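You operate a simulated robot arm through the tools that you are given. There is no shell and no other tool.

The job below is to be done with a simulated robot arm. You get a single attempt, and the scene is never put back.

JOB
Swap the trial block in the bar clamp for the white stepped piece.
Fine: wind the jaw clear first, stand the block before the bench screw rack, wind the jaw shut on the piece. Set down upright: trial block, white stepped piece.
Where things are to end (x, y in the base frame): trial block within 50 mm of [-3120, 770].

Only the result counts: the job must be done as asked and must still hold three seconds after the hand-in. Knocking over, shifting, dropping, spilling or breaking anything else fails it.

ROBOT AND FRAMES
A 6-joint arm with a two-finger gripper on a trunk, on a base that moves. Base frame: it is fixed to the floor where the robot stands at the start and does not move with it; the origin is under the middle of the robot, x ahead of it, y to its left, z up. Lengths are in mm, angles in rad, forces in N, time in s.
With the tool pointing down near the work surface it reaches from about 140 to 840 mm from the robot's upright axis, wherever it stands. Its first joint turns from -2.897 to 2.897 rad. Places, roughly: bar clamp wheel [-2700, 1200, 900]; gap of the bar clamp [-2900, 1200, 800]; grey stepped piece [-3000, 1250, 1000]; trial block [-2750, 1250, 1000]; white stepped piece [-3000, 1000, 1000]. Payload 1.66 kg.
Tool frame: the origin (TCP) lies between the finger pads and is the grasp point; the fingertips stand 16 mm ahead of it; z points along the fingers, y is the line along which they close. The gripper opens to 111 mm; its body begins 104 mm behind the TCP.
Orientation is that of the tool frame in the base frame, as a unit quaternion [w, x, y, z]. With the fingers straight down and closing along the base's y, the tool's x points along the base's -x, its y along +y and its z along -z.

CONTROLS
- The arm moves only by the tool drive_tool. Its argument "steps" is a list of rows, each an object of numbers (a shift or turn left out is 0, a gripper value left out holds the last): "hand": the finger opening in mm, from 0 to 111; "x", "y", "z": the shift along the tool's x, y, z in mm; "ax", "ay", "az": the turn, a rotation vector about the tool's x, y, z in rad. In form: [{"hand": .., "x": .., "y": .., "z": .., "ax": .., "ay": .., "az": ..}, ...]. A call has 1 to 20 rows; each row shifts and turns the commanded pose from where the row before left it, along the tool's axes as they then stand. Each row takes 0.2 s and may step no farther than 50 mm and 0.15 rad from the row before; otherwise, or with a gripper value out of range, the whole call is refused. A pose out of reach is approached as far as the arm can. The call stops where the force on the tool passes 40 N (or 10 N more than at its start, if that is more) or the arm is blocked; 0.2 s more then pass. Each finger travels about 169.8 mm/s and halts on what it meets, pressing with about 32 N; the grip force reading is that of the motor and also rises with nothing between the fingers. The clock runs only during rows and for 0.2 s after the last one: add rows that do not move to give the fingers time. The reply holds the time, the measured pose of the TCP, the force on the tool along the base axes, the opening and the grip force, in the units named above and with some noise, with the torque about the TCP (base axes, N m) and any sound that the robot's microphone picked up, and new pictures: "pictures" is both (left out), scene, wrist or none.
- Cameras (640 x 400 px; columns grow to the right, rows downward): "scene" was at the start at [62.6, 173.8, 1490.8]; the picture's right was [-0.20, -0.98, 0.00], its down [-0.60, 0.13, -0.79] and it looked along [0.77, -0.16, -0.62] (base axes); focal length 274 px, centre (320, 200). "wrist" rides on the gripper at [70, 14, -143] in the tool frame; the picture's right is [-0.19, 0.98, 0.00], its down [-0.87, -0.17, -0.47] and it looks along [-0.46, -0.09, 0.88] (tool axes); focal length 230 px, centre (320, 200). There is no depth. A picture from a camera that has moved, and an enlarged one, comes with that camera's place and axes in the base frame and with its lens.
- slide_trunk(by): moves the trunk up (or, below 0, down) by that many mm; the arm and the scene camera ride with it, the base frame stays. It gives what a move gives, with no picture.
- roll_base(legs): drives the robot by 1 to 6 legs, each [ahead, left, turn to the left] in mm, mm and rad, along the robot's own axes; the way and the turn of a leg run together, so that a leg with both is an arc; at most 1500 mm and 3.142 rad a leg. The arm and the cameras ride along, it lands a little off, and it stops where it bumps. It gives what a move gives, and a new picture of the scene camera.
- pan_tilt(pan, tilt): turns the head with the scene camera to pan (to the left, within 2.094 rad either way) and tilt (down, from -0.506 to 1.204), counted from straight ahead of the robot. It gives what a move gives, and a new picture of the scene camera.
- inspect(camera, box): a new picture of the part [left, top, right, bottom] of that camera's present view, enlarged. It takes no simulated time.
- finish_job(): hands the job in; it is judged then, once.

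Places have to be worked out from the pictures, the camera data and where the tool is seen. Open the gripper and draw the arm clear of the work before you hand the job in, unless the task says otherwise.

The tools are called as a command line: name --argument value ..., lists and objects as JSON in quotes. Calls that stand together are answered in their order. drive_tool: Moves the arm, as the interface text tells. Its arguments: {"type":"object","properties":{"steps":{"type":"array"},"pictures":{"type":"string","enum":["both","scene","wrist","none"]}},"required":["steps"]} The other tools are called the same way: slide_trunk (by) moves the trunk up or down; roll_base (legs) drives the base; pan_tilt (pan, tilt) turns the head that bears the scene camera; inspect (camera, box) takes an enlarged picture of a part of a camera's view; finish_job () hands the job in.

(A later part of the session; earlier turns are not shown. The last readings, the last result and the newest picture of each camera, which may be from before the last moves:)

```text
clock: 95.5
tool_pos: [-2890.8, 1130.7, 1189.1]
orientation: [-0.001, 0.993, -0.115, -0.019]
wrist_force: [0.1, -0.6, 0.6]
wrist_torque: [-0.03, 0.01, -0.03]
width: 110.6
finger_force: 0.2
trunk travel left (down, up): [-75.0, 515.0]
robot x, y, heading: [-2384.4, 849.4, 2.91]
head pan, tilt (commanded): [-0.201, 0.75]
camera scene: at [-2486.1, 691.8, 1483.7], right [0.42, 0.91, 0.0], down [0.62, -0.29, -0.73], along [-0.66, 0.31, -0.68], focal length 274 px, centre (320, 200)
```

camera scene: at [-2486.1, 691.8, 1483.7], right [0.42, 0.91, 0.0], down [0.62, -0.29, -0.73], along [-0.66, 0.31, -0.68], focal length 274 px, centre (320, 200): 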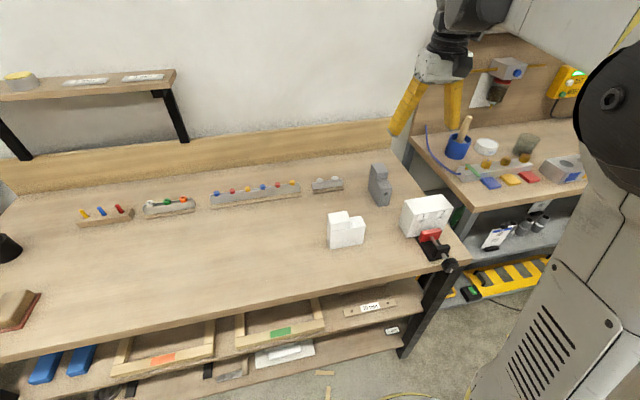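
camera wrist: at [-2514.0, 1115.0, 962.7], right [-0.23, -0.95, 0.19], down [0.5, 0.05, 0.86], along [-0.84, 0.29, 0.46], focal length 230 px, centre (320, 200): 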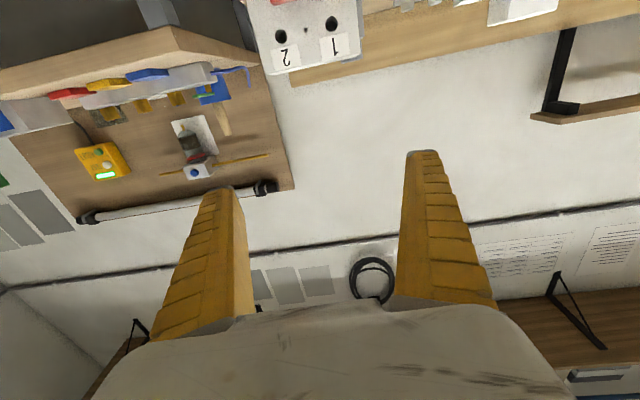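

The tool is tilted ~0.038 rad; I correct it, yaw +90° so the fingers close front-to-back, and shift above the trial block centre (~(-2861,1204)).

drive_tool --steps '[{"ay": 0.0375}, {"az": 0.15}, {"az": 0.15}, {"az": 0.15}, {"az": 0.15}, {"az": 0.15}, {"az": 0.15}, {"az": 0.15}, {"az": 0.15}, {"az": 0.15}, {"az": 0.15}, {"az": 0.0708}, {"x": -40, "y": -6}, {"x": -38, "y": -5.5}, {"z": 45}, {"z": 45}, {}]' --pictures "both"

inspect --camera "wrist" --box '[200, 60, 440, 240]'

inspect --camera "scene" --box '[360, 60, 480, 280]'

```text
clock: 99.1
tool_pos: [-2861.3, 1203.4, 1098.1]
orientation: [-0.001, -0.622, 0.783, -0.001]
wrist_force: [0.3, 0.2, -0.2]
wrist_torque: [0.01, 0.01, 0.02]
width: 111.1
finger_force: 0.1
trunk travel left (down, up): [-75.0, 515.0]
robot x, y, heading: [-2383.8, 844.2, 2.911]
head pan, tilt (commanded): [-0.201, 0.75]
camera scene: at [-2486.0, 691.9, 1483.7], right [0.42, 0.91, 0.0], down [0.62, -0.29, -0.73], along [-0.66, 0.31, -0.68], focal length 274 px, centre (320, 200)
camera wrist: at [-2890.8, 1139.3, 1238.5], right [-0.91, 0.41, 0.0], down [0.36, 0.81, 0.47], along [0.19, 0.43, -0.88], focal length 230 px, centre (320, 200)
```

scene: 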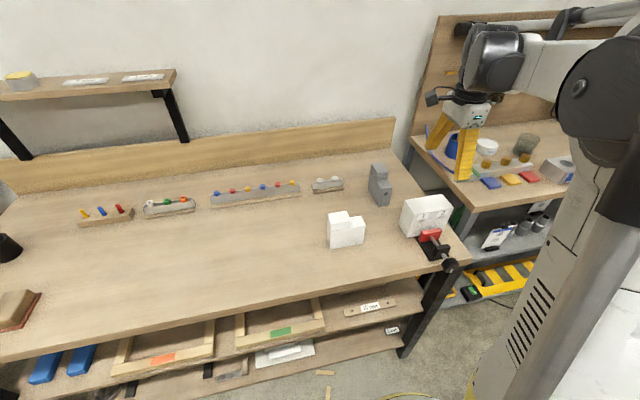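
wrist: 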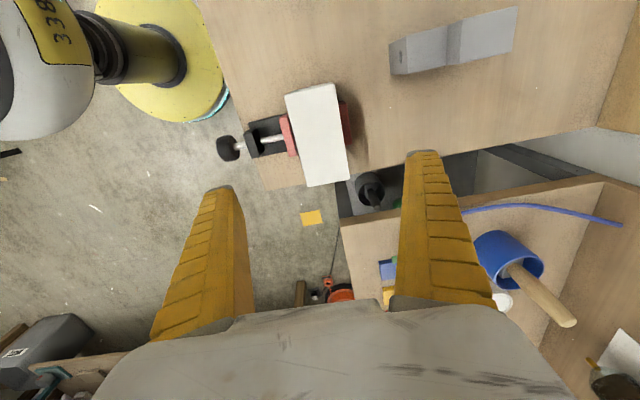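

```text
2.22 times, centred on (320, 150) of wrist
camera zoom: at [-2890.8, 1139.3, 1238.5], right [-0.91, 0.41, 0.0], down [0.36, 0.81, 0.47], along [0.19, 0.43, -0.88], focal length 511 px, centre (320, 311)
```

zoom: 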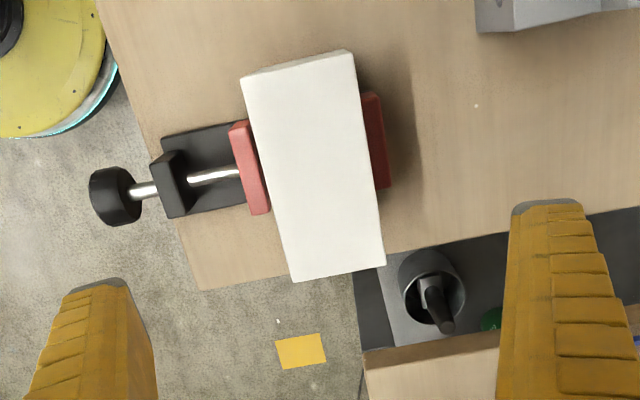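

```text
1.82 times, centred on (420, 170) of scene
camera zoom: at [-2486.0, 691.9, 1483.7], right [0.42, 0.91, 0.0], down [0.62, -0.29, -0.73], along [-0.66, 0.31, -0.68], focal length 498 px, centre (138, 254)
```

zoom: 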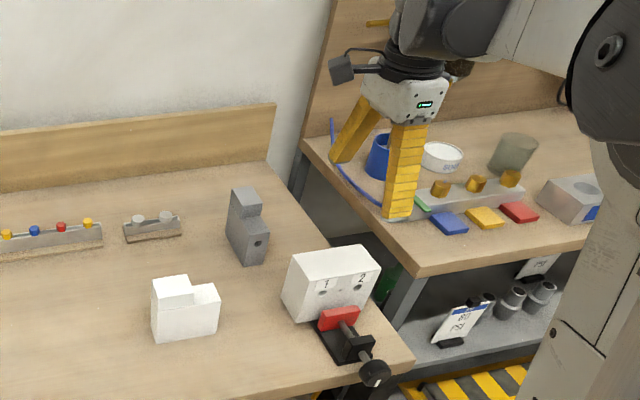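

The view confirms the block occupies U 3035–3092, V 442–561 and the front jaw is ~8–9 mm clear. TCP is centred; I descend to z≈922 (tips at ~906, above the 886 mm jaws) and grip.

drive_tool --steps '[{"z": 45}, {"z": 45}, {"z": 45}, {"z": 40}, {}, {"hand": 75}, {"hand": 50}, {"hand": 40}, {}, {}]' --pictures "both"

inspect --camera "wrist" --box '[200, 60, 440, 240]'

inspect --camera "scene" --box '[360, 100, 480, 280]'

```text
clock: 101.3
tool_pos: [-2860.4, 1202.9, 923.6]
orientation: [-0.001, -0.622, 0.783, -0.001]
wrist_force: [-1.5, 1.8, 1.6]
wrist_torque: [0.06, 0.01, 0.02]
width: 57.7
finger_force: 31.9
trunk travel left (down, up): [-75.0, 515.0]
robot x, y, heading: [-2385.4, 846.7, 2.912]
head pan, tilt (commanded): [-0.201, 0.75]
camera scene: at [-2486.2, 691.9, 1483.7], right [0.42, 0.91, 0.0], down [0.62, -0.29, -0.73], along [-0.66, 0.31, -0.68], focal length 274 px, centre (320, 200)
camera wrist: at [-2890.0, 1138.8, 1064.3], right [-0.91, 0.41, 0.0], down [0.36, 0.81, 0.47], along [0.19, 0.43, -0.88], focal length 230 px, centre (320, 200)
```

scene: 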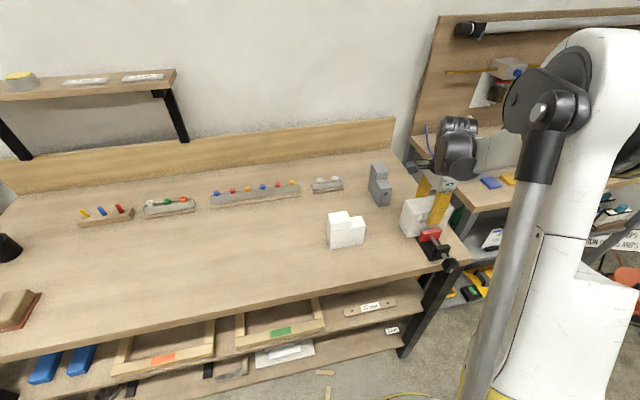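
wrist: 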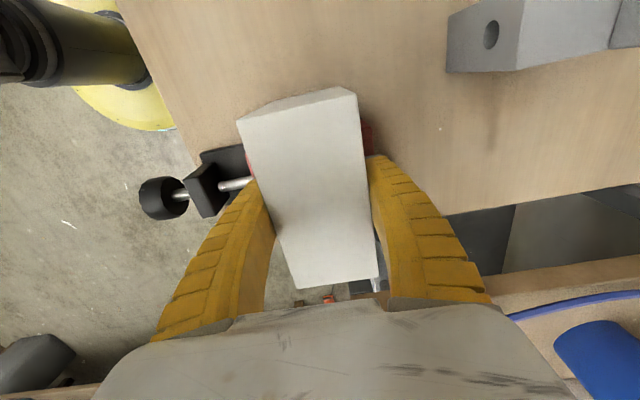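

```text
2.22 times, centred on (320, 150) of wrist
camera zoom: at [-2890.0, 1138.8, 1064.3], right [-0.91, 0.41, 0.0], down [0.36, 0.81, 0.47], along [0.19, 0.43, -0.88], focal length 511 px, centre (320, 311)
```

zoom: 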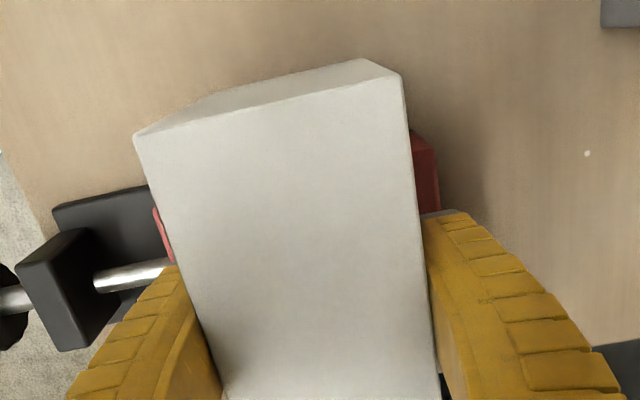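

```text
2.22 times, centred on (420, 190) of scene
camera zoom: at [-2486.2, 691.9, 1483.7], right [0.42, 0.91, 0.0], down [0.62, -0.29, -0.73], along [-0.66, 0.31, -0.68], focal length 609 px, centre (98, 222)
```

zoom: 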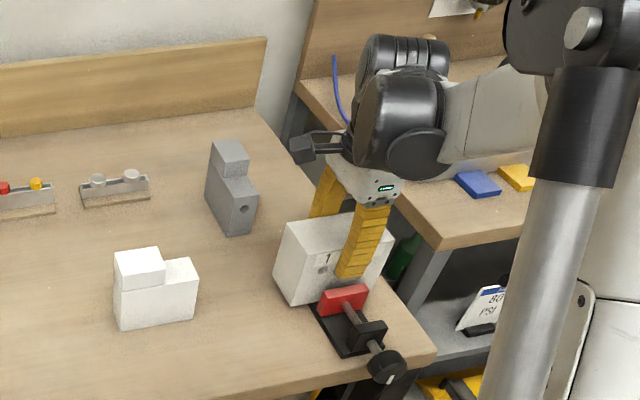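

Block gripped (57.7 mm, 32 N). I lift straight up slowly.

drive_tool --steps '[{"z": -4}, {"z": -8}, {"z": -15}, {"z": -20}, {}]' --pictures "both"

```text
clock: 102.5
tool_pos: [-2861.0, 1201.5, 973.3]
orientation: [-0.001, -0.622, 0.783, 0.0]
wrist_force: [0.1, 0.0, 0.0]
wrist_torque: [0.02, 0.05, 0.03]
width: 42.6
finger_force: 1.8
trunk travel left (down, up): [-75.0, 515.0]
robot x, y, heading: [-2385.7, 847.5, 2.902]
head pan, tilt (commanded): [-0.201, 0.75]
camera scene: at [-2485.8, 691.6, 1483.7], right [0.42, 0.91, 0.0], down [0.62, -0.29, -0.73], along [-0.66, 0.31, -0.68], focal length 274 px, centre (320, 200)
camera wrist: at [-2890.2, 1138.1, 1113.4], right [-0.91, 0.41, 0.0], down [0.36, 0.81, 0.47], along [0.19, 0.43, -0.88], focal length 230 px, centre (320, 200)
```

scene: 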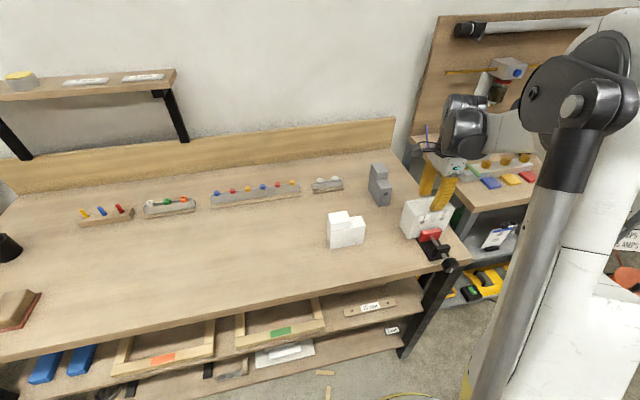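
wrist: 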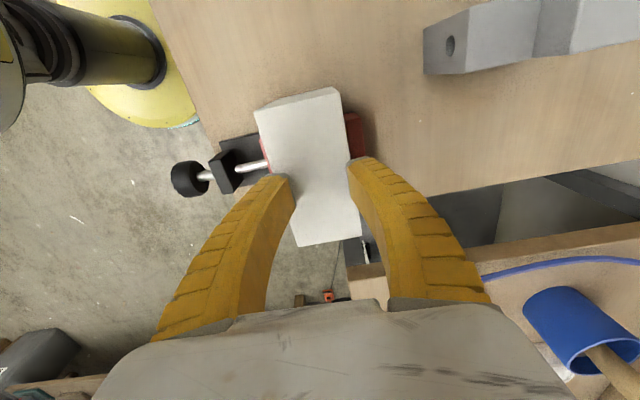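

The fingers slid off: the block stayed put (width now 42.6). Either it is still held or it is heavier than the grip allowed; I zoom in to check the jaw gap.

inspect --camera "wrist" --box '[160, 70, 380, 250]'

inspect --camera "scene" --box '[390, 180, 470, 280]'

```text
2.22 times, centred on (270, 160) of wrist
camera zoom: at [-2890.2, 1138.1, 1113.4], right [-0.91, 0.41, 0.0], down [0.36, 0.81, 0.47], along [0.19, 0.43, -0.88], focal length 511 px, centre (431, 289)
```

zoom: 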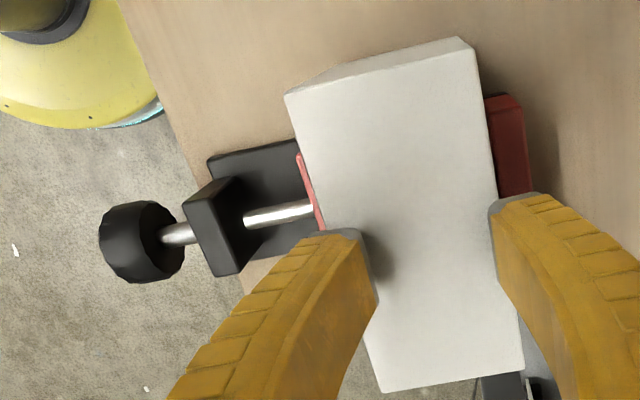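

```text
4.00 times, centred on (430, 230) of scene
camera zoom: at [-2485.8, 691.6, 1483.7], right [0.42, 0.91, 0.0], down [0.62, -0.29, -0.73], along [-0.66, 0.31, -0.68], focal length 1096 px, centre (-120, 80)
```

zoom: 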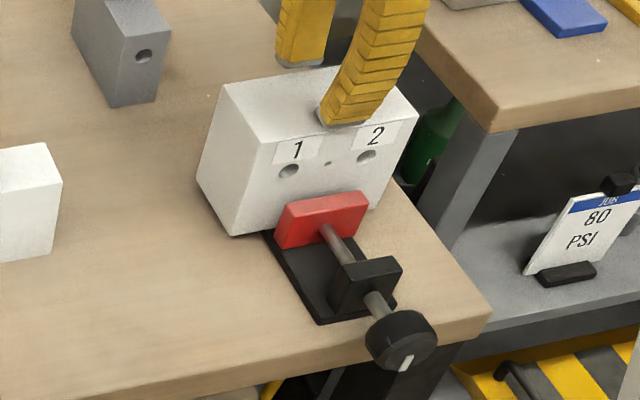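

I zoom tighter on the front jaw and block contact to see if a gap exists.

inspect --camera "scene" --box '[410, 210, 450, 250]'

inspect --camera "wrist" --box '[220, 110, 300, 180]'

```text
10.00 times, centred on (430, 230) of scene
camera zoom: at [-2485.8, 691.6, 1483.7], right [0.42, 0.91, 0.0], down [0.62, -0.29, -0.73], along [-0.66, 0.31, -0.68], focal length 2740 px, centre (-780, -100)
```

zoom: 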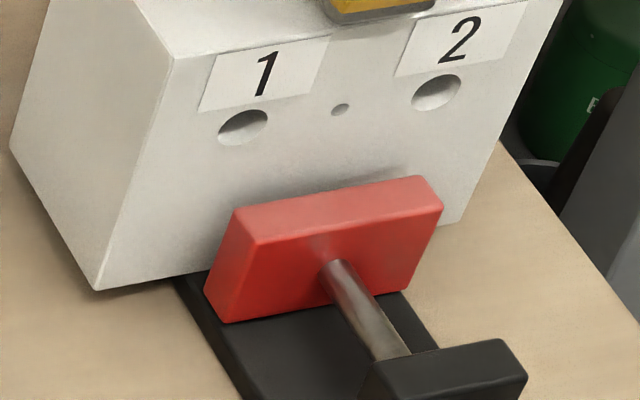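

```text
5.71 times, centred on (260, 145) of wrist
camera zoom: at [-2890.2, 1138.1, 1113.4], right [-0.91, 0.41, 0.0], down [0.36, 0.81, 0.47], along [0.19, 0.43, -0.88], focal length 1315 px, centre (663, 514)
```

zoom: 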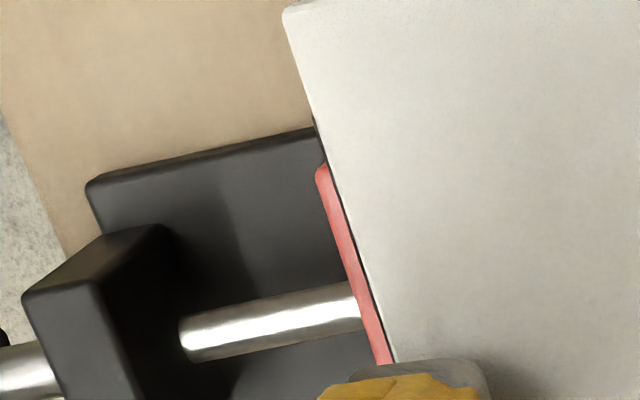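

The jaw's rear top edge is ~10 mm clear of the block, so it isn't clamped in front. I regrip slightly lower (TCP z≈912) and test-lift by 2 mm, reading the force.

drive_tool --steps '[{"hand": 95}, {"hand": 95}, {"z": 30}, {"z": 31}, {"hand": 70}, {"hand": 50}, {"hand": 40}, {"hand": 30}, {}, {}]' --pictures "none"

drive_tool --steps '[{"z": -1}, {"z": -1}, {}]' --pictures "wrist"

```text
clock: 104.7
tool_pos: [-2861.4, 1203.1, 911.4]
orientation: [0.0, -0.622, 0.783, -0.001]
wrist_force: [6.5, -1.1, -0.4]
wrist_torque: [0.01, -0.01, 0.22]
width: 57.7
finger_force: 31.7
trunk travel left (down, up): [-75.0, 515.0]
robot x, y, heading: [-2383.1, 844.7, 2.91]
head pan, tilt (commanded): [-0.201, 0.75]
```

```text
clock: 105.5
tool_pos: [-2862.1, 1203.1, 912.1]
orientation: [-0.001, -0.622, 0.783, -0.002]
wrist_force: [13.8, -1.7, -5.9]
wrist_torque: [0.09, -0.59, 0.39]
width: 57.5
finger_force: 31.9
trunk travel left (down, up): [-75.0, 515.0]
robot x, y, heading: [-2385.9, 843.4, 2.909]
head pan, tilt (commanded): [-0.201, 0.75]
camera wrist: at [-2890.6, 1139.3, 1053.5], right [-0.91, 0.41, 0.0], down [0.36, 0.81, 0.47], along [0.19, 0.43, -0.88], focal length 230 px, centre (320, 200)
```

wrist: 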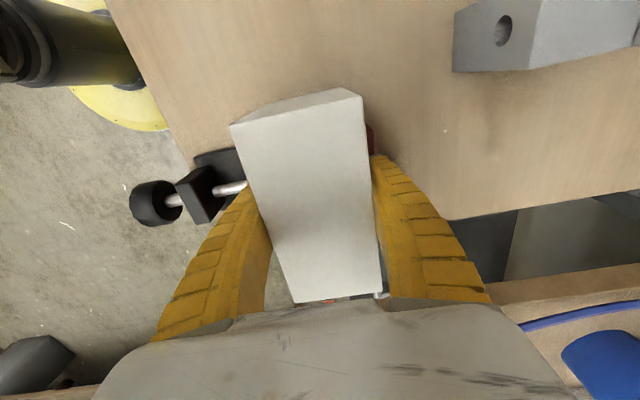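

The lift force is only ~6 N but a ~14 N push toward me remains; I ease the tool 2 mm toward me (off the rear jaw) and continue lifting in small steps.

drive_tool --steps '[{"y": -1}, {"y": -1}, {}]' --pictures "none"

drive_tool --steps '[{"z": -1}, {"z": -1}, {"z": -1}, {}]' --pictures "none"

drive_tool --steps '[{"z": -1}, {"z": -1}, {"z": -1}, {}]' --pictures "both"

```text
clock: 106.3
tool_pos: [-2861.5, 1202.3, 913.2]
orientation: [0.0, -0.622, 0.783, -0.001]
wrist_force: [0.2, -0.5, 0.6]
wrist_torque: [0.02, 0.01, 0.01]
width: 57.6
finger_force: 31.9
trunk travel left (down, up): [-75.0, 515.0]
robot x, y, heading: [-2387.1, 847.5, 2.911]
head pan, tilt (commanded): [-0.201, 0.75]
```

```text
clock: 107.3
tool_pos: [-2860.0, 1203.6, 913.6]
orientation: [-0.001, -0.622, 0.783, -0.001]
wrist_force: [-0.5, 0.4, -3.0]
wrist_torque: [-0.01, 0.0, -0.01]
width: 57.8
finger_force: 31.5
trunk travel left (down, up): [-75.0, 515.0]
robot x, y, heading: [-2389.6, 846.5, 2.91]
head pan, tilt (commanded): [-0.201, 0.75]
```

```text
clock: 108.3
tool_pos: [-2861.2, 1202.0, 916.5]
orientation: [-0.001, -0.622, 0.783, -0.001]
wrist_force: [0.8, -0.2, -3.1]
wrist_torque: [0.01, 0.03, 0.0]
width: 57.8
finger_force: 32.3
trunk travel left (down, up): [-75.0, 515.0]
robot x, y, heading: [-2384.3, 844.7, 2.911]
head pan, tilt (commanded): [-0.201, 0.75]
camera scene: at [-2486.3, 691.9, 1483.7], right [0.42, 0.91, 0.0], down [0.62, -0.29, -0.73], along [-0.66, 0.31, -0.68], focal length 274 px, centre (320, 200)
camera wrist: at [-2889.2, 1138.7, 1058.6], right [-0.91, 0.41, 0.0], down [0.36, 0.81, 0.47], along [0.19, 0.43, -0.88], focal length 230 px, centre (320, 200)
```

scene: 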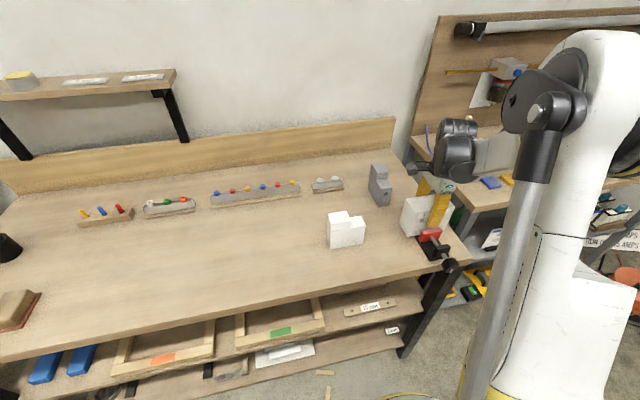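
wrist: 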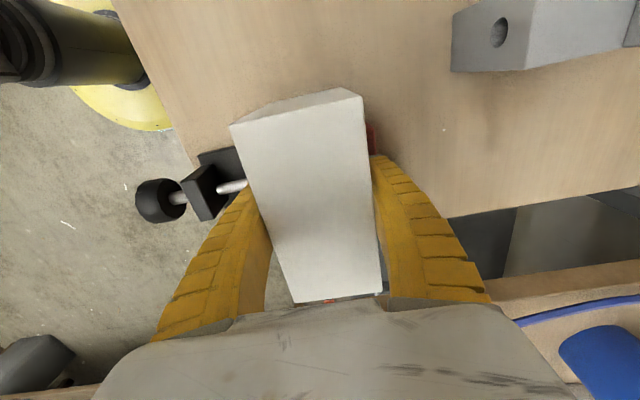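

Now the force is a steady −3 N with the block rising: it's about 0.3 kg and free. I continue lifting gently.

drive_tool --steps '[{"z": -2}, {"z": -3}, {"z": -4}, {"z": -5}, {"z": -5}, {}]' --pictures "wrist"

inspect --camera "scene" --box '[380, 160, 480, 280]'

```text
clock: 109.7
tool_pos: [-2860.5, 1203.2, 937.0]
orientation: [-0.001, -0.622, 0.783, 0.0]
wrist_force: [-0.5, 0.5, -2.9]
wrist_torque: [0.0, 0.01, -0.02]
width: 58.0
finger_force: 31.8
trunk travel left (down, up): [-75.0, 515.0]
robot x, y, heading: [-2385.0, 847.4, 2.907]
head pan, tilt (commanded): [-0.201, 0.75]
camera wrist: at [-2889.4, 1138.2, 1077.2], right [-0.91, 0.41, 0.0], down [0.36, 0.81, 0.47], along [0.19, 0.43, -0.88], focal length 230 px, centre (320, 200)
```

wrist: 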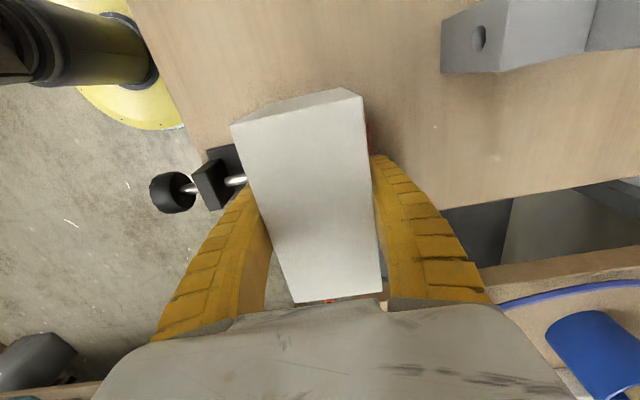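

```text
3.33 times, centred on (430, 220) of scene
camera zoom: at [-2486.3, 691.9, 1483.7], right [0.42, 0.91, 0.0], down [0.62, -0.29, -0.73], along [-0.66, 0.31, -0.68], focal length 913 px, centre (-47, 133)
```

zoom: 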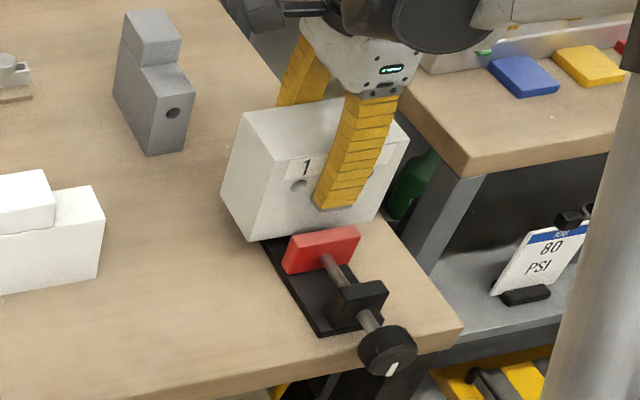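

The block travels with the gripper. I raise it to ~z 1090 so its bottom clears the other pieces.

drive_tool --steps '[{"z": -10}, {"z": -15}, {"z": -18}, {"z": -18}, {"z": -18}, {"z": -18}, {"z": -18}, {"z": -18}, {"z": -15}, {"z": -6}, {}]' --pictures "both"

```text
clock: 112.1
tool_pos: [-2859.9, 1201.6, 1091.1]
orientation: [0.0, -0.622, 0.783, 0.0]
wrist_force: [0.1, 0.9, -3.2]
wrist_torque: [-0.01, -0.01, 0.0]
width: 57.2
finger_force: 31.5
trunk travel left (down, up): [-75.0, 515.0]
robot x, y, heading: [-2385.5, 845.2, 2.908]
head pan, tilt (commanded): [-0.201, 0.75]
camera scene: at [-2486.3, 691.9, 1483.7], right [0.42, 0.91, 0.0], down [0.62, -0.29, -0.73], along [-0.66, 0.31, -0.68], focal length 274 px, centre (320, 200)
camera wrist: at [-2888.8, 1138.2, 1232.0], right [-0.91, 0.41, 0.0], down [0.36, 0.81, 0.47], along [0.19, 0.43, -0.88], focal length 230 px, centre (320, 200)
```

scene: 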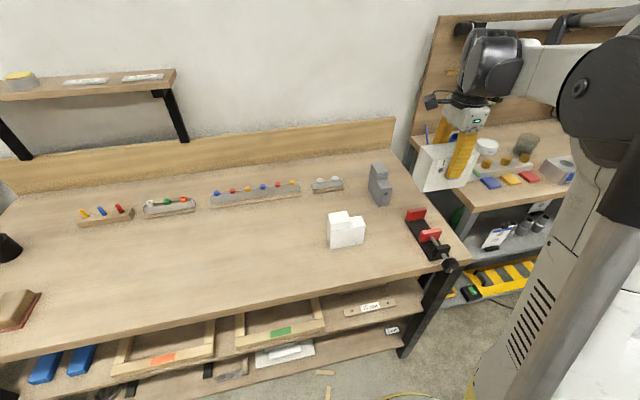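
wrist: 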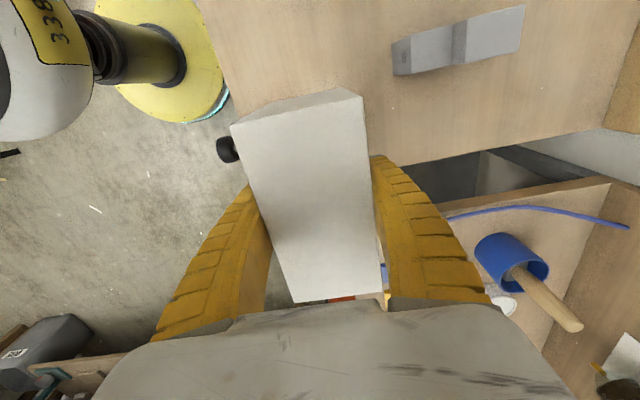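

The block is lifted clear and the clamp is empty. I zoom in to measure the jaws while the view is open.

inspect --camera "scene" --box '[395, 200, 465, 280]'

inspect --camera "scene" --box '[190, 165, 350, 265]'

```text
5.00 times, centred on (430, 240) of scene
camera zoom: at [-2486.3, 691.9, 1483.7], right [0.42, 0.91, 0.0], down [0.62, -0.29, -0.73], along [-0.66, 0.31, -0.68], focal length 1370 px, centre (-230, 0)
```

zoom: 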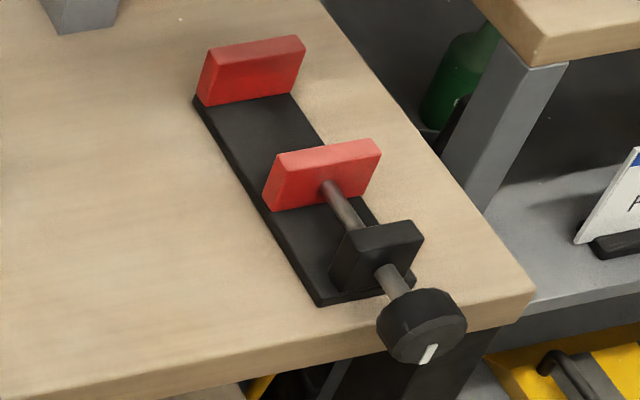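

```text
4.00 times, centred on (270, 215) of scene
camera zoom: at [-2486.3, 691.9, 1483.7], right [0.42, 0.91, 0.0], down [0.62, -0.29, -0.73], along [-0.66, 0.31, -0.68], focal length 1096 px, centre (520, 140)
```

zoom: 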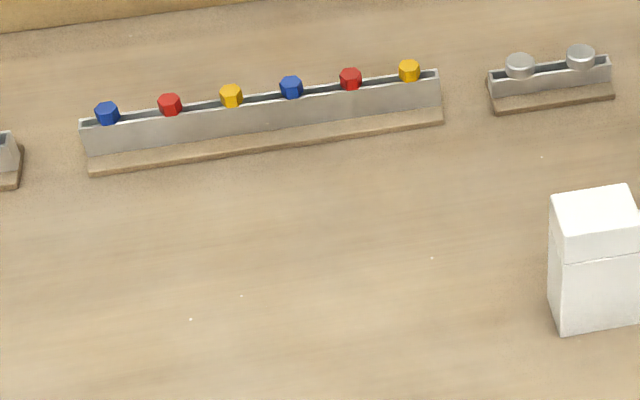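

Gap between jaws is ~68 mm (U 3024–3092) — ample for the 40 mm piece. The rack front edge is at U≈3286, so I carry the block to about U 3208, V 20 (near (-3120,770)), moving left at height.

drive_tool --steps '[{"x": 15, "y": 4.5}, {"x": 30, "y": 9}, {"x": 30, "y": 9}, {"x": 30, "y": 9}, {"x": 30, "y": 9}, {"x": 30, "y": 9}, {"x": 30, "y": 9}, {"x": 30, "y": 9}, {"x": 30, "y": 9}, {"x": 30, "y": 9}, {"x": 30, "y": 9}, {"x": 30, "y": 9}, {"x": 30, "y": 9}, {"x": 30, "y": 9}, {"x": 30, "y": 9}, {"x": 30, "y": 9}, {"x": 15, "y": 7}, {}]' --pictures "both"

```text
clock: 115.9
tool_pos: [-3113.6, 768.0, 1090.4]
orientation: [0.0, -0.622, 0.783, 0.0]
wrist_force: [0.5, -0.2, -2.8]
wrist_torque: [-0.02, 0.0, -0.01]
width: 57.4
finger_force: 32.1
trunk travel left (down, up): [-75.0, 515.0]
robot x, y, heading: [-2387.5, 845.9, 2.909]
head pan, tilt (commanded): [-0.201, 0.75]
camera scene: at [-2486.4, 691.8, 1483.7], right [0.42, 0.91, 0.0], down [0.62, -0.29, -0.73], along [-0.66, 0.31, -0.68], focal length 274 px, centre (320, 200)
camera wrist: at [-3142.1, 703.8, 1231.4], right [-0.91, 0.41, 0.0], down [0.36, 0.81, 0.47], along [0.19, 0.43, -0.88], focal length 230 px, centre (320, 200)
```

scene: 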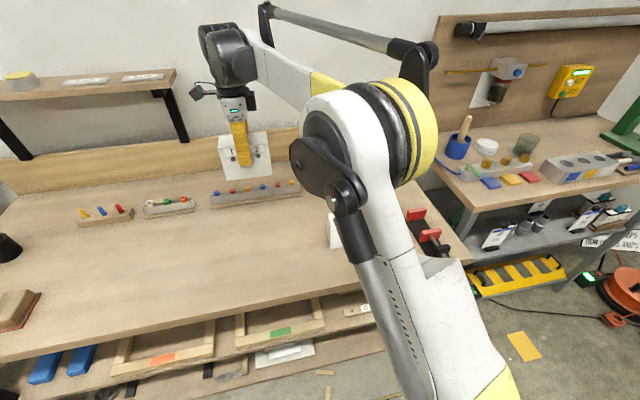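
wrist: 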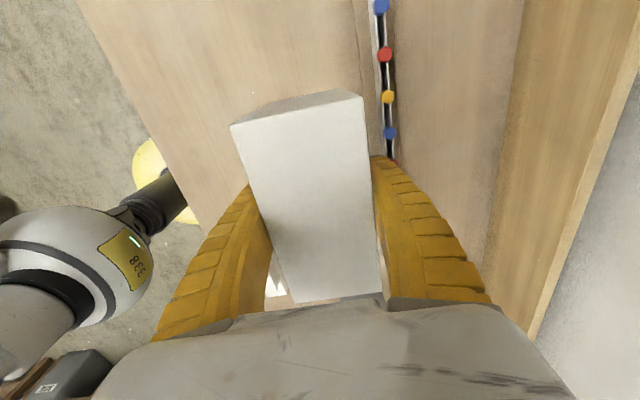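

TCP is at U 3207, V 20 as planned, with the rack behind clear. I descend to about 10 mm above contact.

drive_tool --steps '[{"z": 20}, {"z": 25}, {"z": 25}, {"z": 25}, {"z": 25}, {"z": 25}, {"z": 20}, {"z": 8}, {}]' --pictures "both"

inspect --camera "scene" --box '[170, 120, 330, 230]'

```text
clock: 117.9
tool_pos: [-3111.7, 767.3, 917.8]
orientation: [-0.001, -0.621, 0.783, -0.001]
wrist_force: [0.1, 0.7, -3.6]
wrist_torque: [-0.05, 0.0, 0.02]
width: 57.8
finger_force: 32.1
trunk travel left (down, up): [-75.0, 515.0]
robot x, y, heading: [-2386.4, 843.0, 2.908]
head pan, tilt (commanded): [-0.201, 0.75]
camera scene: at [-2486.4, 691.8, 1483.7], right [0.42, 0.91, 0.0], down [0.62, -0.29, -0.73], along [-0.66, 0.31, -0.68], focal length 274 px, centre (320, 200)
camera wrist: at [-3140.7, 703.0, 1058.7], right [-0.91, 0.41, 0.0], down [0.36, 0.81, 0.47], along [0.19, 0.43, -0.88], focal length 230 px, centre (320, 200)
```

scene: 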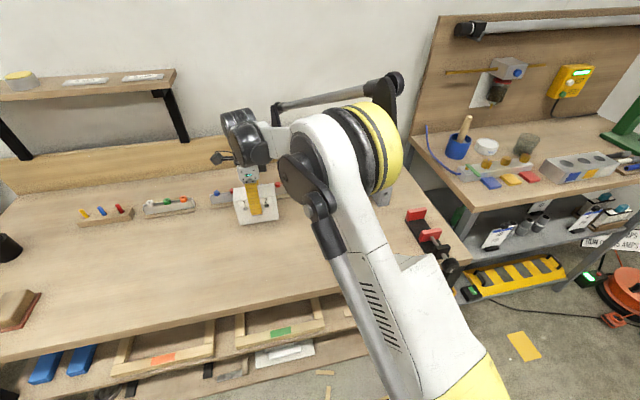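
wrist: 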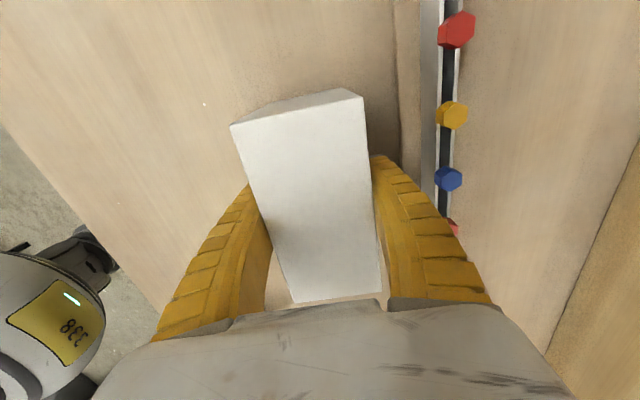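

```text
3.64 times, centred on (250, 175) of scene
camera zoom: at [-2486.4, 691.8, 1483.7], right [0.42, 0.91, 0.0], down [0.62, -0.29, -0.73], along [-0.66, 0.31, -0.68], focal length 996 px, centre (574, 291)
```

zoom: 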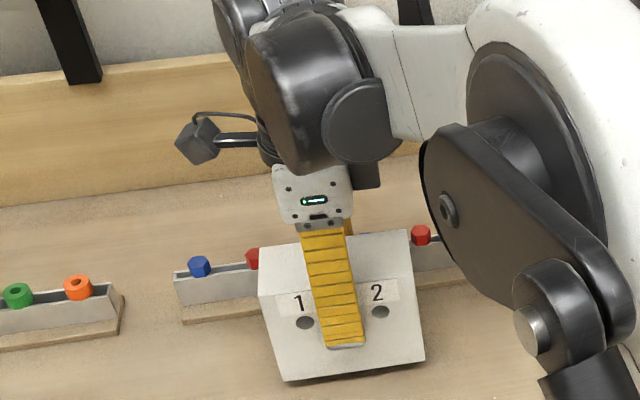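

The block is just above the bench. I creep down in small steps, watching the force.

drive_tool --steps '[{"z": 1.5}, {"z": 1.5}, {"z": 1.5}, {}]' --pictures "none"

drive_tool --steps '[{"z": 1.5}, {"z": 1.5}, {}]' --pictures "none"

```text
clock: 118.9
tool_pos: [-3112.2, 766.9, 912.4]
orientation: [-0.001, -0.622, 0.783, -0.001]
wrist_force: [-0.5, -0.5, -3.3]
wrist_torque: [0.03, -0.01, 0.02]
width: 57.6
finger_force: 31.9
trunk travel left (down, up): [-75.0, 515.0]
robot x, y, heading: [-2384.6, 842.5, 2.906]
head pan, tilt (commanded): [-0.201, 0.75]
```

```text
clock: 119.7
tool_pos: [-3112.7, 767.4, 910.3]
orientation: [-0.001, -0.622, 0.783, -0.001]
wrist_force: [0.4, 0.5, -2.7]
wrist_torque: [-0.01, -0.03, 0.01]
width: 57.6
finger_force: 32.2
trunk travel left (down, up): [-75.0, 515.0]
robot x, y, heading: [-2381.5, 845.8, 2.914]
head pan, tilt (commanded): [-0.201, 0.75]
```

No contact yet (−3 N); I keep creeping down.

drive_tool --steps '[{"z": 1.5}, {"z": 1.5}, {}]' --pictures "none"

drive_tool --steps '[{"z": 1.5}, {"z": 1}, {}]' --pictures "none"

drive_tool --steps '[{"z": 1}, {"z": 1}, {}]' --pictures "none"

```text
clock: 120.5
tool_pos: [-3112.6, 766.5, 907.0]
orientation: [0.0, -0.622, 0.783, 0.0]
wrist_force: [0.1, 0.4, -3.9]
wrist_torque: [0.01, 0.02, 0.03]
width: 57.6
finger_force: 31.8
trunk travel left (down, up): [-75.0, 515.0]
robot x, y, heading: [-2386.2, 845.8, 2.911]
head pan, tilt (commanded): [-0.201, 0.75]
```

```text
clock: 121.3
tool_pos: [-3113.3, 768.7, 904.5]
orientation: [-0.001, -0.621, 0.784, -0.002]
wrist_force: [0.1, -0.1, -2.4]
wrist_torque: [-0.01, 0.0, 0.03]
width: 57.4
finger_force: 32.2
trunk travel left (down, up): [-75.0, 515.0]
robot x, y, heading: [-2384.4, 845.1, 2.909]
head pan, tilt (commanded): [-0.201, 0.75]
```

```text
clock: 122.1
tool_pos: [-3110.9, 767.0, 902.5]
orientation: [-0.001, -0.622, 0.783, 0.0]
wrist_force: [0.0, -0.1, -2.8]
wrist_torque: [-0.01, -0.02, -0.01]
width: 57.6
finger_force: 32.4
trunk travel left (down, up): [-75.0, 515.0]
robot x, y, heading: [-2388.8, 847.7, 2.909]
head pan, tilt (commanded): [-0.201, 0.75]
```

Still hanging at TCP z 902.5; I look at the gap under the block.

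inspect --camera "scene" --box '[220, 170, 300, 240]'

drive_tool --steps '[{"z": 1}, {"z": 1}, {"z": 1}, {}]' --pictures "none"

```text
5.71 times, centred on (260, 205) of scene
camera zoom: at [-2486.4, 691.8, 1483.7], right [0.42, 0.91, 0.0], down [0.62, -0.29, -0.73], along [-0.66, 0.31, -0.68], focal length 1566 px, centre (663, 171)
```

zoom: 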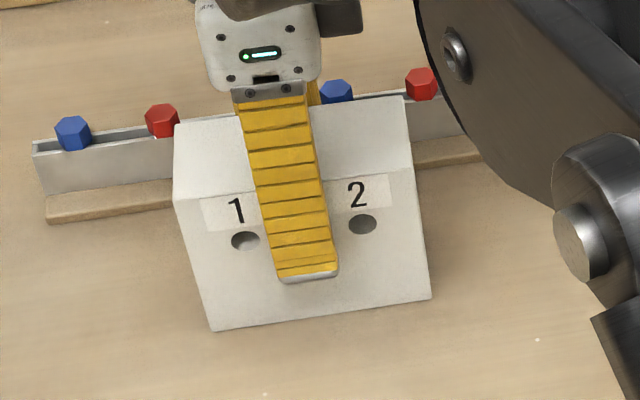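

```text
clock: 123.1
tool_pos: [-3111.2, 768.4, 899.7]
orientation: [-0.001, -0.622, 0.783, 0.001]
wrist_force: [-10.1, 0.3, 19.0]
wrist_torque: [0.01, 0.2, 0.06]
width: 57.8
finger_force: 31.9
trunk travel left (down, up): [-75.0, 515.0]
robot x, y, heading: [-2383.5, 842.6, 2.908]
head pan, tilt (commanded): [-0.201, 0.75]
```

Contact (19 N up). I back off 0.8 mm, open modestly to 74 mm and check.

drive_tool --steps '[{"z": -0.8}, {"hand": 66}, {"hand": 74}, {}, {}]' --pictures "both"

```text
clock: 124.3
tool_pos: [-3111.6, 768.9, 900.5]
orientation: [-0.001, -0.622, 0.783, 0.0]
wrist_force: [0.2, -0.6, 0.4]
wrist_torque: [-0.02, -0.01, -0.02]
width: 75.8
finger_force: 1.1
trunk travel left (down, up): [-75.0, 515.0]
robot x, y, heading: [-2382.5, 842.1, 2.909]
head pan, tilt (commanded): [-0.201, 0.75]
camera scene: at [-2486.1, 691.8, 1483.7], right [0.42, 0.91, 0.0], down [0.62, -0.29, -0.73], along [-0.66, 0.31, -0.68], focal length 274 px, centre (320, 200)
camera wrist: at [-3140.5, 703.6, 1042.0], right [-0.91, 0.41, 0.0], down [0.36, 0.81, 0.47], along [0.19, 0.43, -0.88], focal length 230 px, centre (320, 200)
```

scene: 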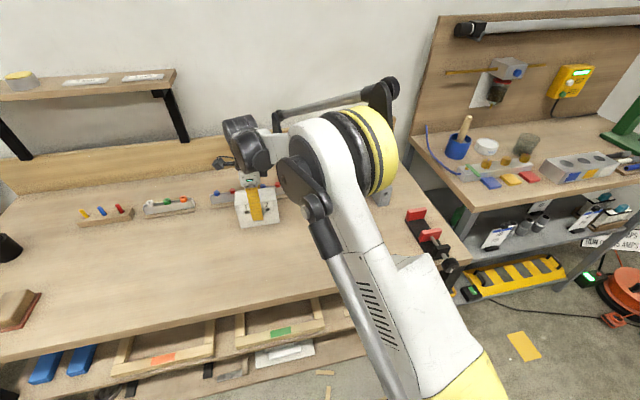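
wrist: 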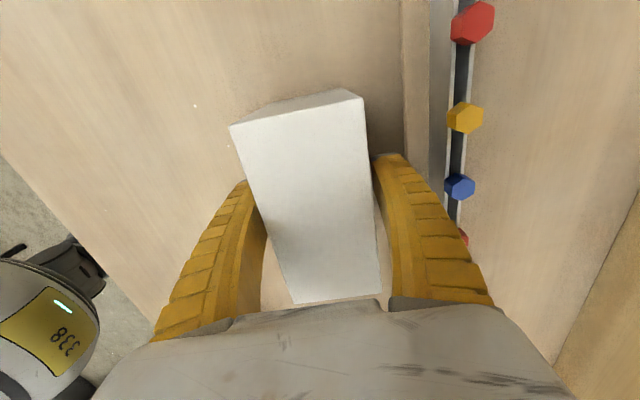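

The block stands free between the fingers. I lift straight up, first slowly.

drive_tool --steps '[{"z": -5}, {"z": -10}, {"z": -20}, {"z": -30}, {"z": -40}, {"z": -40}, {"z": -40}, {}]' --pictures "both"

inspect --camera "scene" --box '[190, 150, 350, 260]'

```text
clock: 126.1
tool_pos: [-3114.0, 769.0, 1088.4]
orientation: [-0.001, -0.622, 0.783, -0.001]
wrist_force: [0.0, 0.3, 0.1]
wrist_torque: [-0.01, 0.0, -0.01]
width: 75.9
finger_force: 1.0
trunk travel left (down, up): [-75.0, 515.0]
robot x, y, heading: [-2385.6, 844.3, 2.905]
head pan, tilt (commanded): [-0.201, 0.75]
camera scene: at [-2485.9, 691.8, 1483.7], right [0.42, 0.91, 0.0], down [0.62, -0.29, -0.73], along [-0.66, 0.31, -0.68], focal length 274 px, centre (320, 200)
camera wrist: at [-3142.3, 705.1, 1228.6], right [-0.91, 0.41, 0.0], down [0.36, 0.81, 0.47], along [0.19, 0.43, -0.88], focal length 230 px, centre (320, 200)
```

scene: 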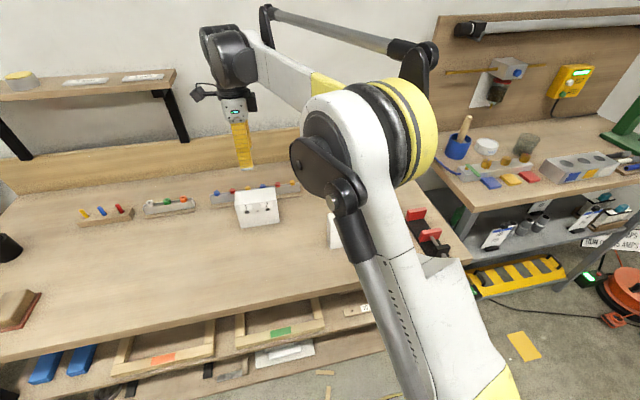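
wrist: 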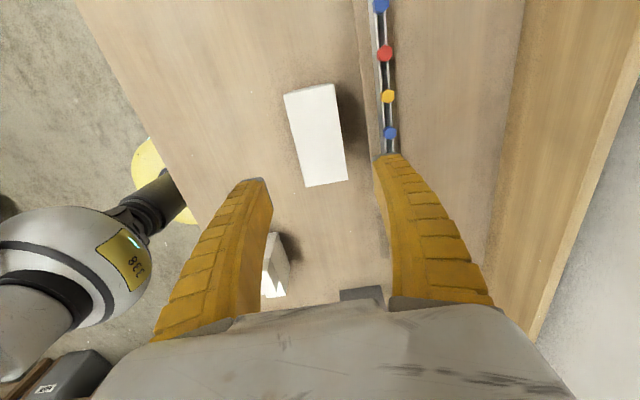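

```text
3.64 times, centred on (270, 205) of scene
camera zoom: at [-2485.9, 691.8, 1483.7], right [0.42, 0.91, 0.0], down [0.62, -0.29, -0.73], along [-0.66, 0.31, -0.68], focal length 996 px, centre (502, 182)
```

zoom: 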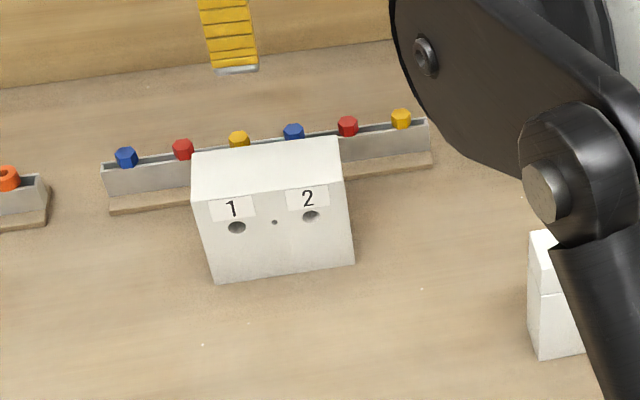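

Trial block stands upright at ≈(-3112,768). Now I move at height over the white stepped piece (U 3060, V 260) and verify its place with the wrist camera.

drive_tool --steps '[{"x": -40, "y": -25, "hand": 95}, {"x": -40, "y": -25}, {"x": -40, "y": -25}, {"x": -40, "y": -25}, {"x": -40, "y": -25}, {"x": -39, "y": -22}, {}]' --pictures "both"

inspect --camera "wrist" --box '[200, 60, 440, 240]'

```text
clock: 127.7
tool_pos: [-2912.5, 968.2, 1083.8]
orientation: [-0.001, -0.622, 0.783, -0.001]
wrist_force: [-0.4, 0.2, 0.2]
wrist_torque: [0.0, -0.03, 0.01]
width: 95.8
finger_force: 0.6
trunk travel left (down, up): [-75.0, 515.0]
robot x, y, heading: [-2383.8, 845.2, 2.908]
head pan, tilt (commanded): [-0.201, 0.75]
camera scene: at [-2485.9, 691.9, 1483.7], right [0.42, 0.91, 0.0], down [0.62, -0.29, -0.73], along [-0.66, 0.31, -0.68], focal length 274 px, centre (320, 200)
camera wrist: at [-2941.4, 903.8, 1225.1], right [-0.91, 0.41, 0.0], down [0.36, 0.81, 0.47], along [0.19, 0.43, -0.88], focal length 230 px, centre (320, 200)
```

scene: 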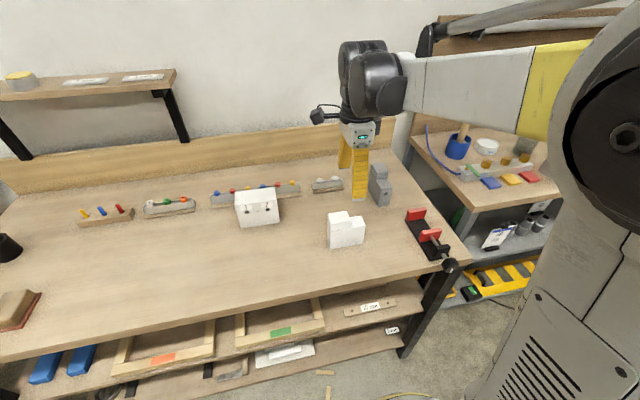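
wrist: 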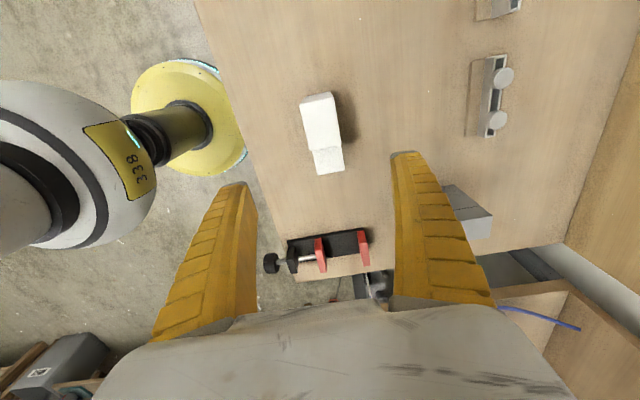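

```text
2.22 times, centred on (320, 150) of wrist
camera zoom: at [-2941.4, 903.8, 1225.1], right [-0.91, 0.41, 0.0], down [0.36, 0.81, 0.47], along [0.19, 0.43, -0.88], focal length 511 px, centre (320, 311)
```

zoom: 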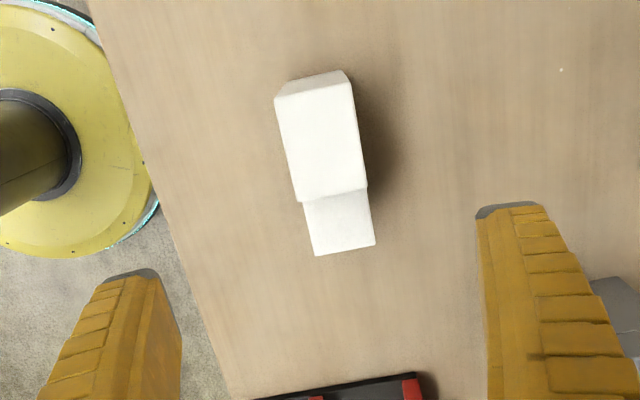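

The piece lies at U 3045–3083, V 213–309. I shift 4 mm forward, descend to TCP z≈902 and grip front-to-back.

drive_tool --steps '[{"y": 4, "z": 30}, {"z": 40}, {"z": 40}, {"z": 40}, {"z": 31}, {}, {"hand": 60}, {"hand": 40}, {"hand": 25}, {}, {}]' --pictures "both"

```text
clock: 130.1
tool_pos: [-2915.9, 966.4, 906.6]
orientation: [0.0, -0.622, 0.783, 0.0]
wrist_force: [-5.7, 1.2, 13.6]
wrist_torque: [0.06, 0.08, 0.04]
width: 36.5
finger_force: 31.6
trunk travel left (down, up): [-75.0, 515.0]
robot x, y, heading: [-2383.4, 848.2, 2.91]
head pan, tilt (commanded): [-0.201, 0.75]
camera scene: at [-2485.7, 691.7, 1483.8], right [0.42, 0.91, 0.0], down [0.62, -0.29, -0.73], along [-0.66, 0.31, -0.68], focal length 274 px, centre (320, 200)
camera wrist: at [-2944.0, 902.5, 1047.5], right [-0.91, 0.41, 0.0], down [0.36, 0.81, 0.47], along [0.19, 0.43, -0.88], focal length 230 px, centre (320, 200)
```

scene: 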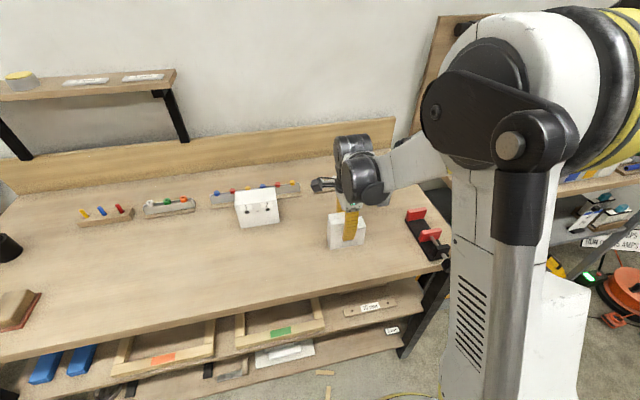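
wrist: 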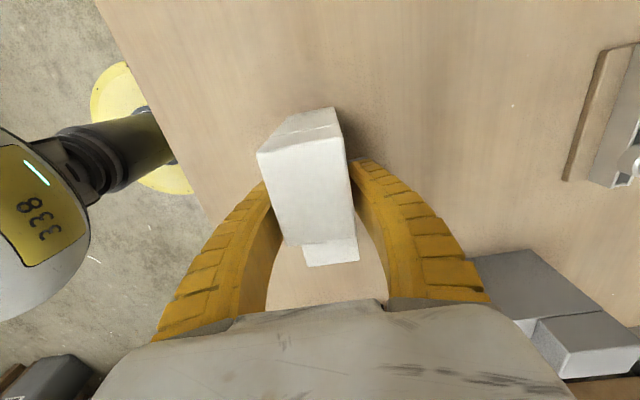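

Gripped at 36.5 mm with a small upward bias. I lift gently and check that the piece rises.

drive_tool --steps '[{"z": -1}, {"z": -1}, {"z": -2}, {"z": -2}, {}]' --pictures "none"

drive_tool --steps '[{"z": -3}, {"z": -4}, {"z": -5}, {"z": -5}, {"z": -5}, {}]' --pictures "both"

```text
clock: 131.3
tool_pos: [-2917.5, 968.7, 910.9]
orientation: [-0.001, -0.622, 0.783, -0.001]
wrist_force: [-0.7, 0.0, -1.8]
wrist_torque: [0.0, -0.03, -0.01]
width: 34.1
finger_force: 32.1
trunk travel left (down, up): [-75.0, 515.0]
robot x, y, heading: [-2381.4, 845.2, 2.91]
head pan, tilt (commanded): [-0.201, 0.75]
```

```text
clock: 132.7
tool_pos: [-2918.9, 966.8, 933.0]
orientation: [-0.001, -0.622, 0.783, -0.001]
wrist_force: [0.7, -1.2, -1.4]
wrist_torque: [-0.01, -0.05, -0.02]
width: 34.2
finger_force: 32.1
trunk travel left (down, up): [-75.0, 515.0]
robot x, y, heading: [-2382.8, 843.9, 2.907]
head pan, tilt (commanded): [-0.201, 0.75]
camera scene: at [-2486.2, 691.8, 1483.7], right [0.42, 0.91, 0.0], down [0.62, -0.29, -0.73], along [-0.66, 0.31, -0.68], focal length 274 px, centre (320, 200)
camera wrist: at [-2947.5, 904.0, 1073.9], right [-0.91, 0.41, 0.0], down [0.36, 0.81, 0.47], along [0.19, 0.43, -0.88], focal length 230 px, centre (320, 200)
```

scene: 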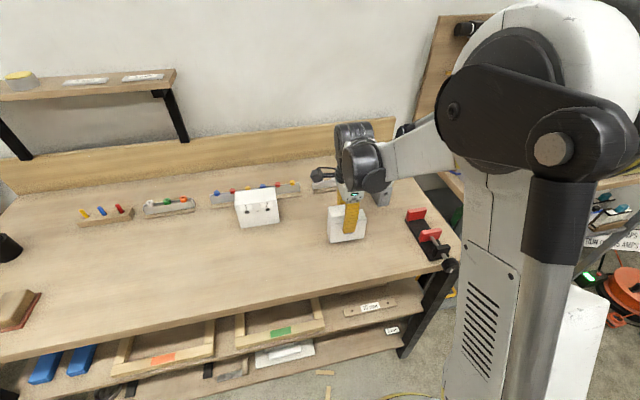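
wrist: 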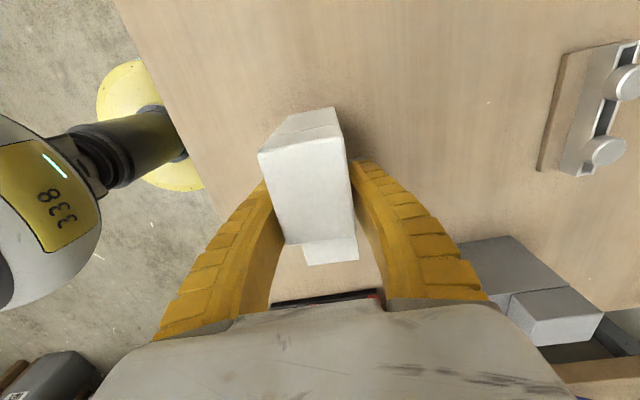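

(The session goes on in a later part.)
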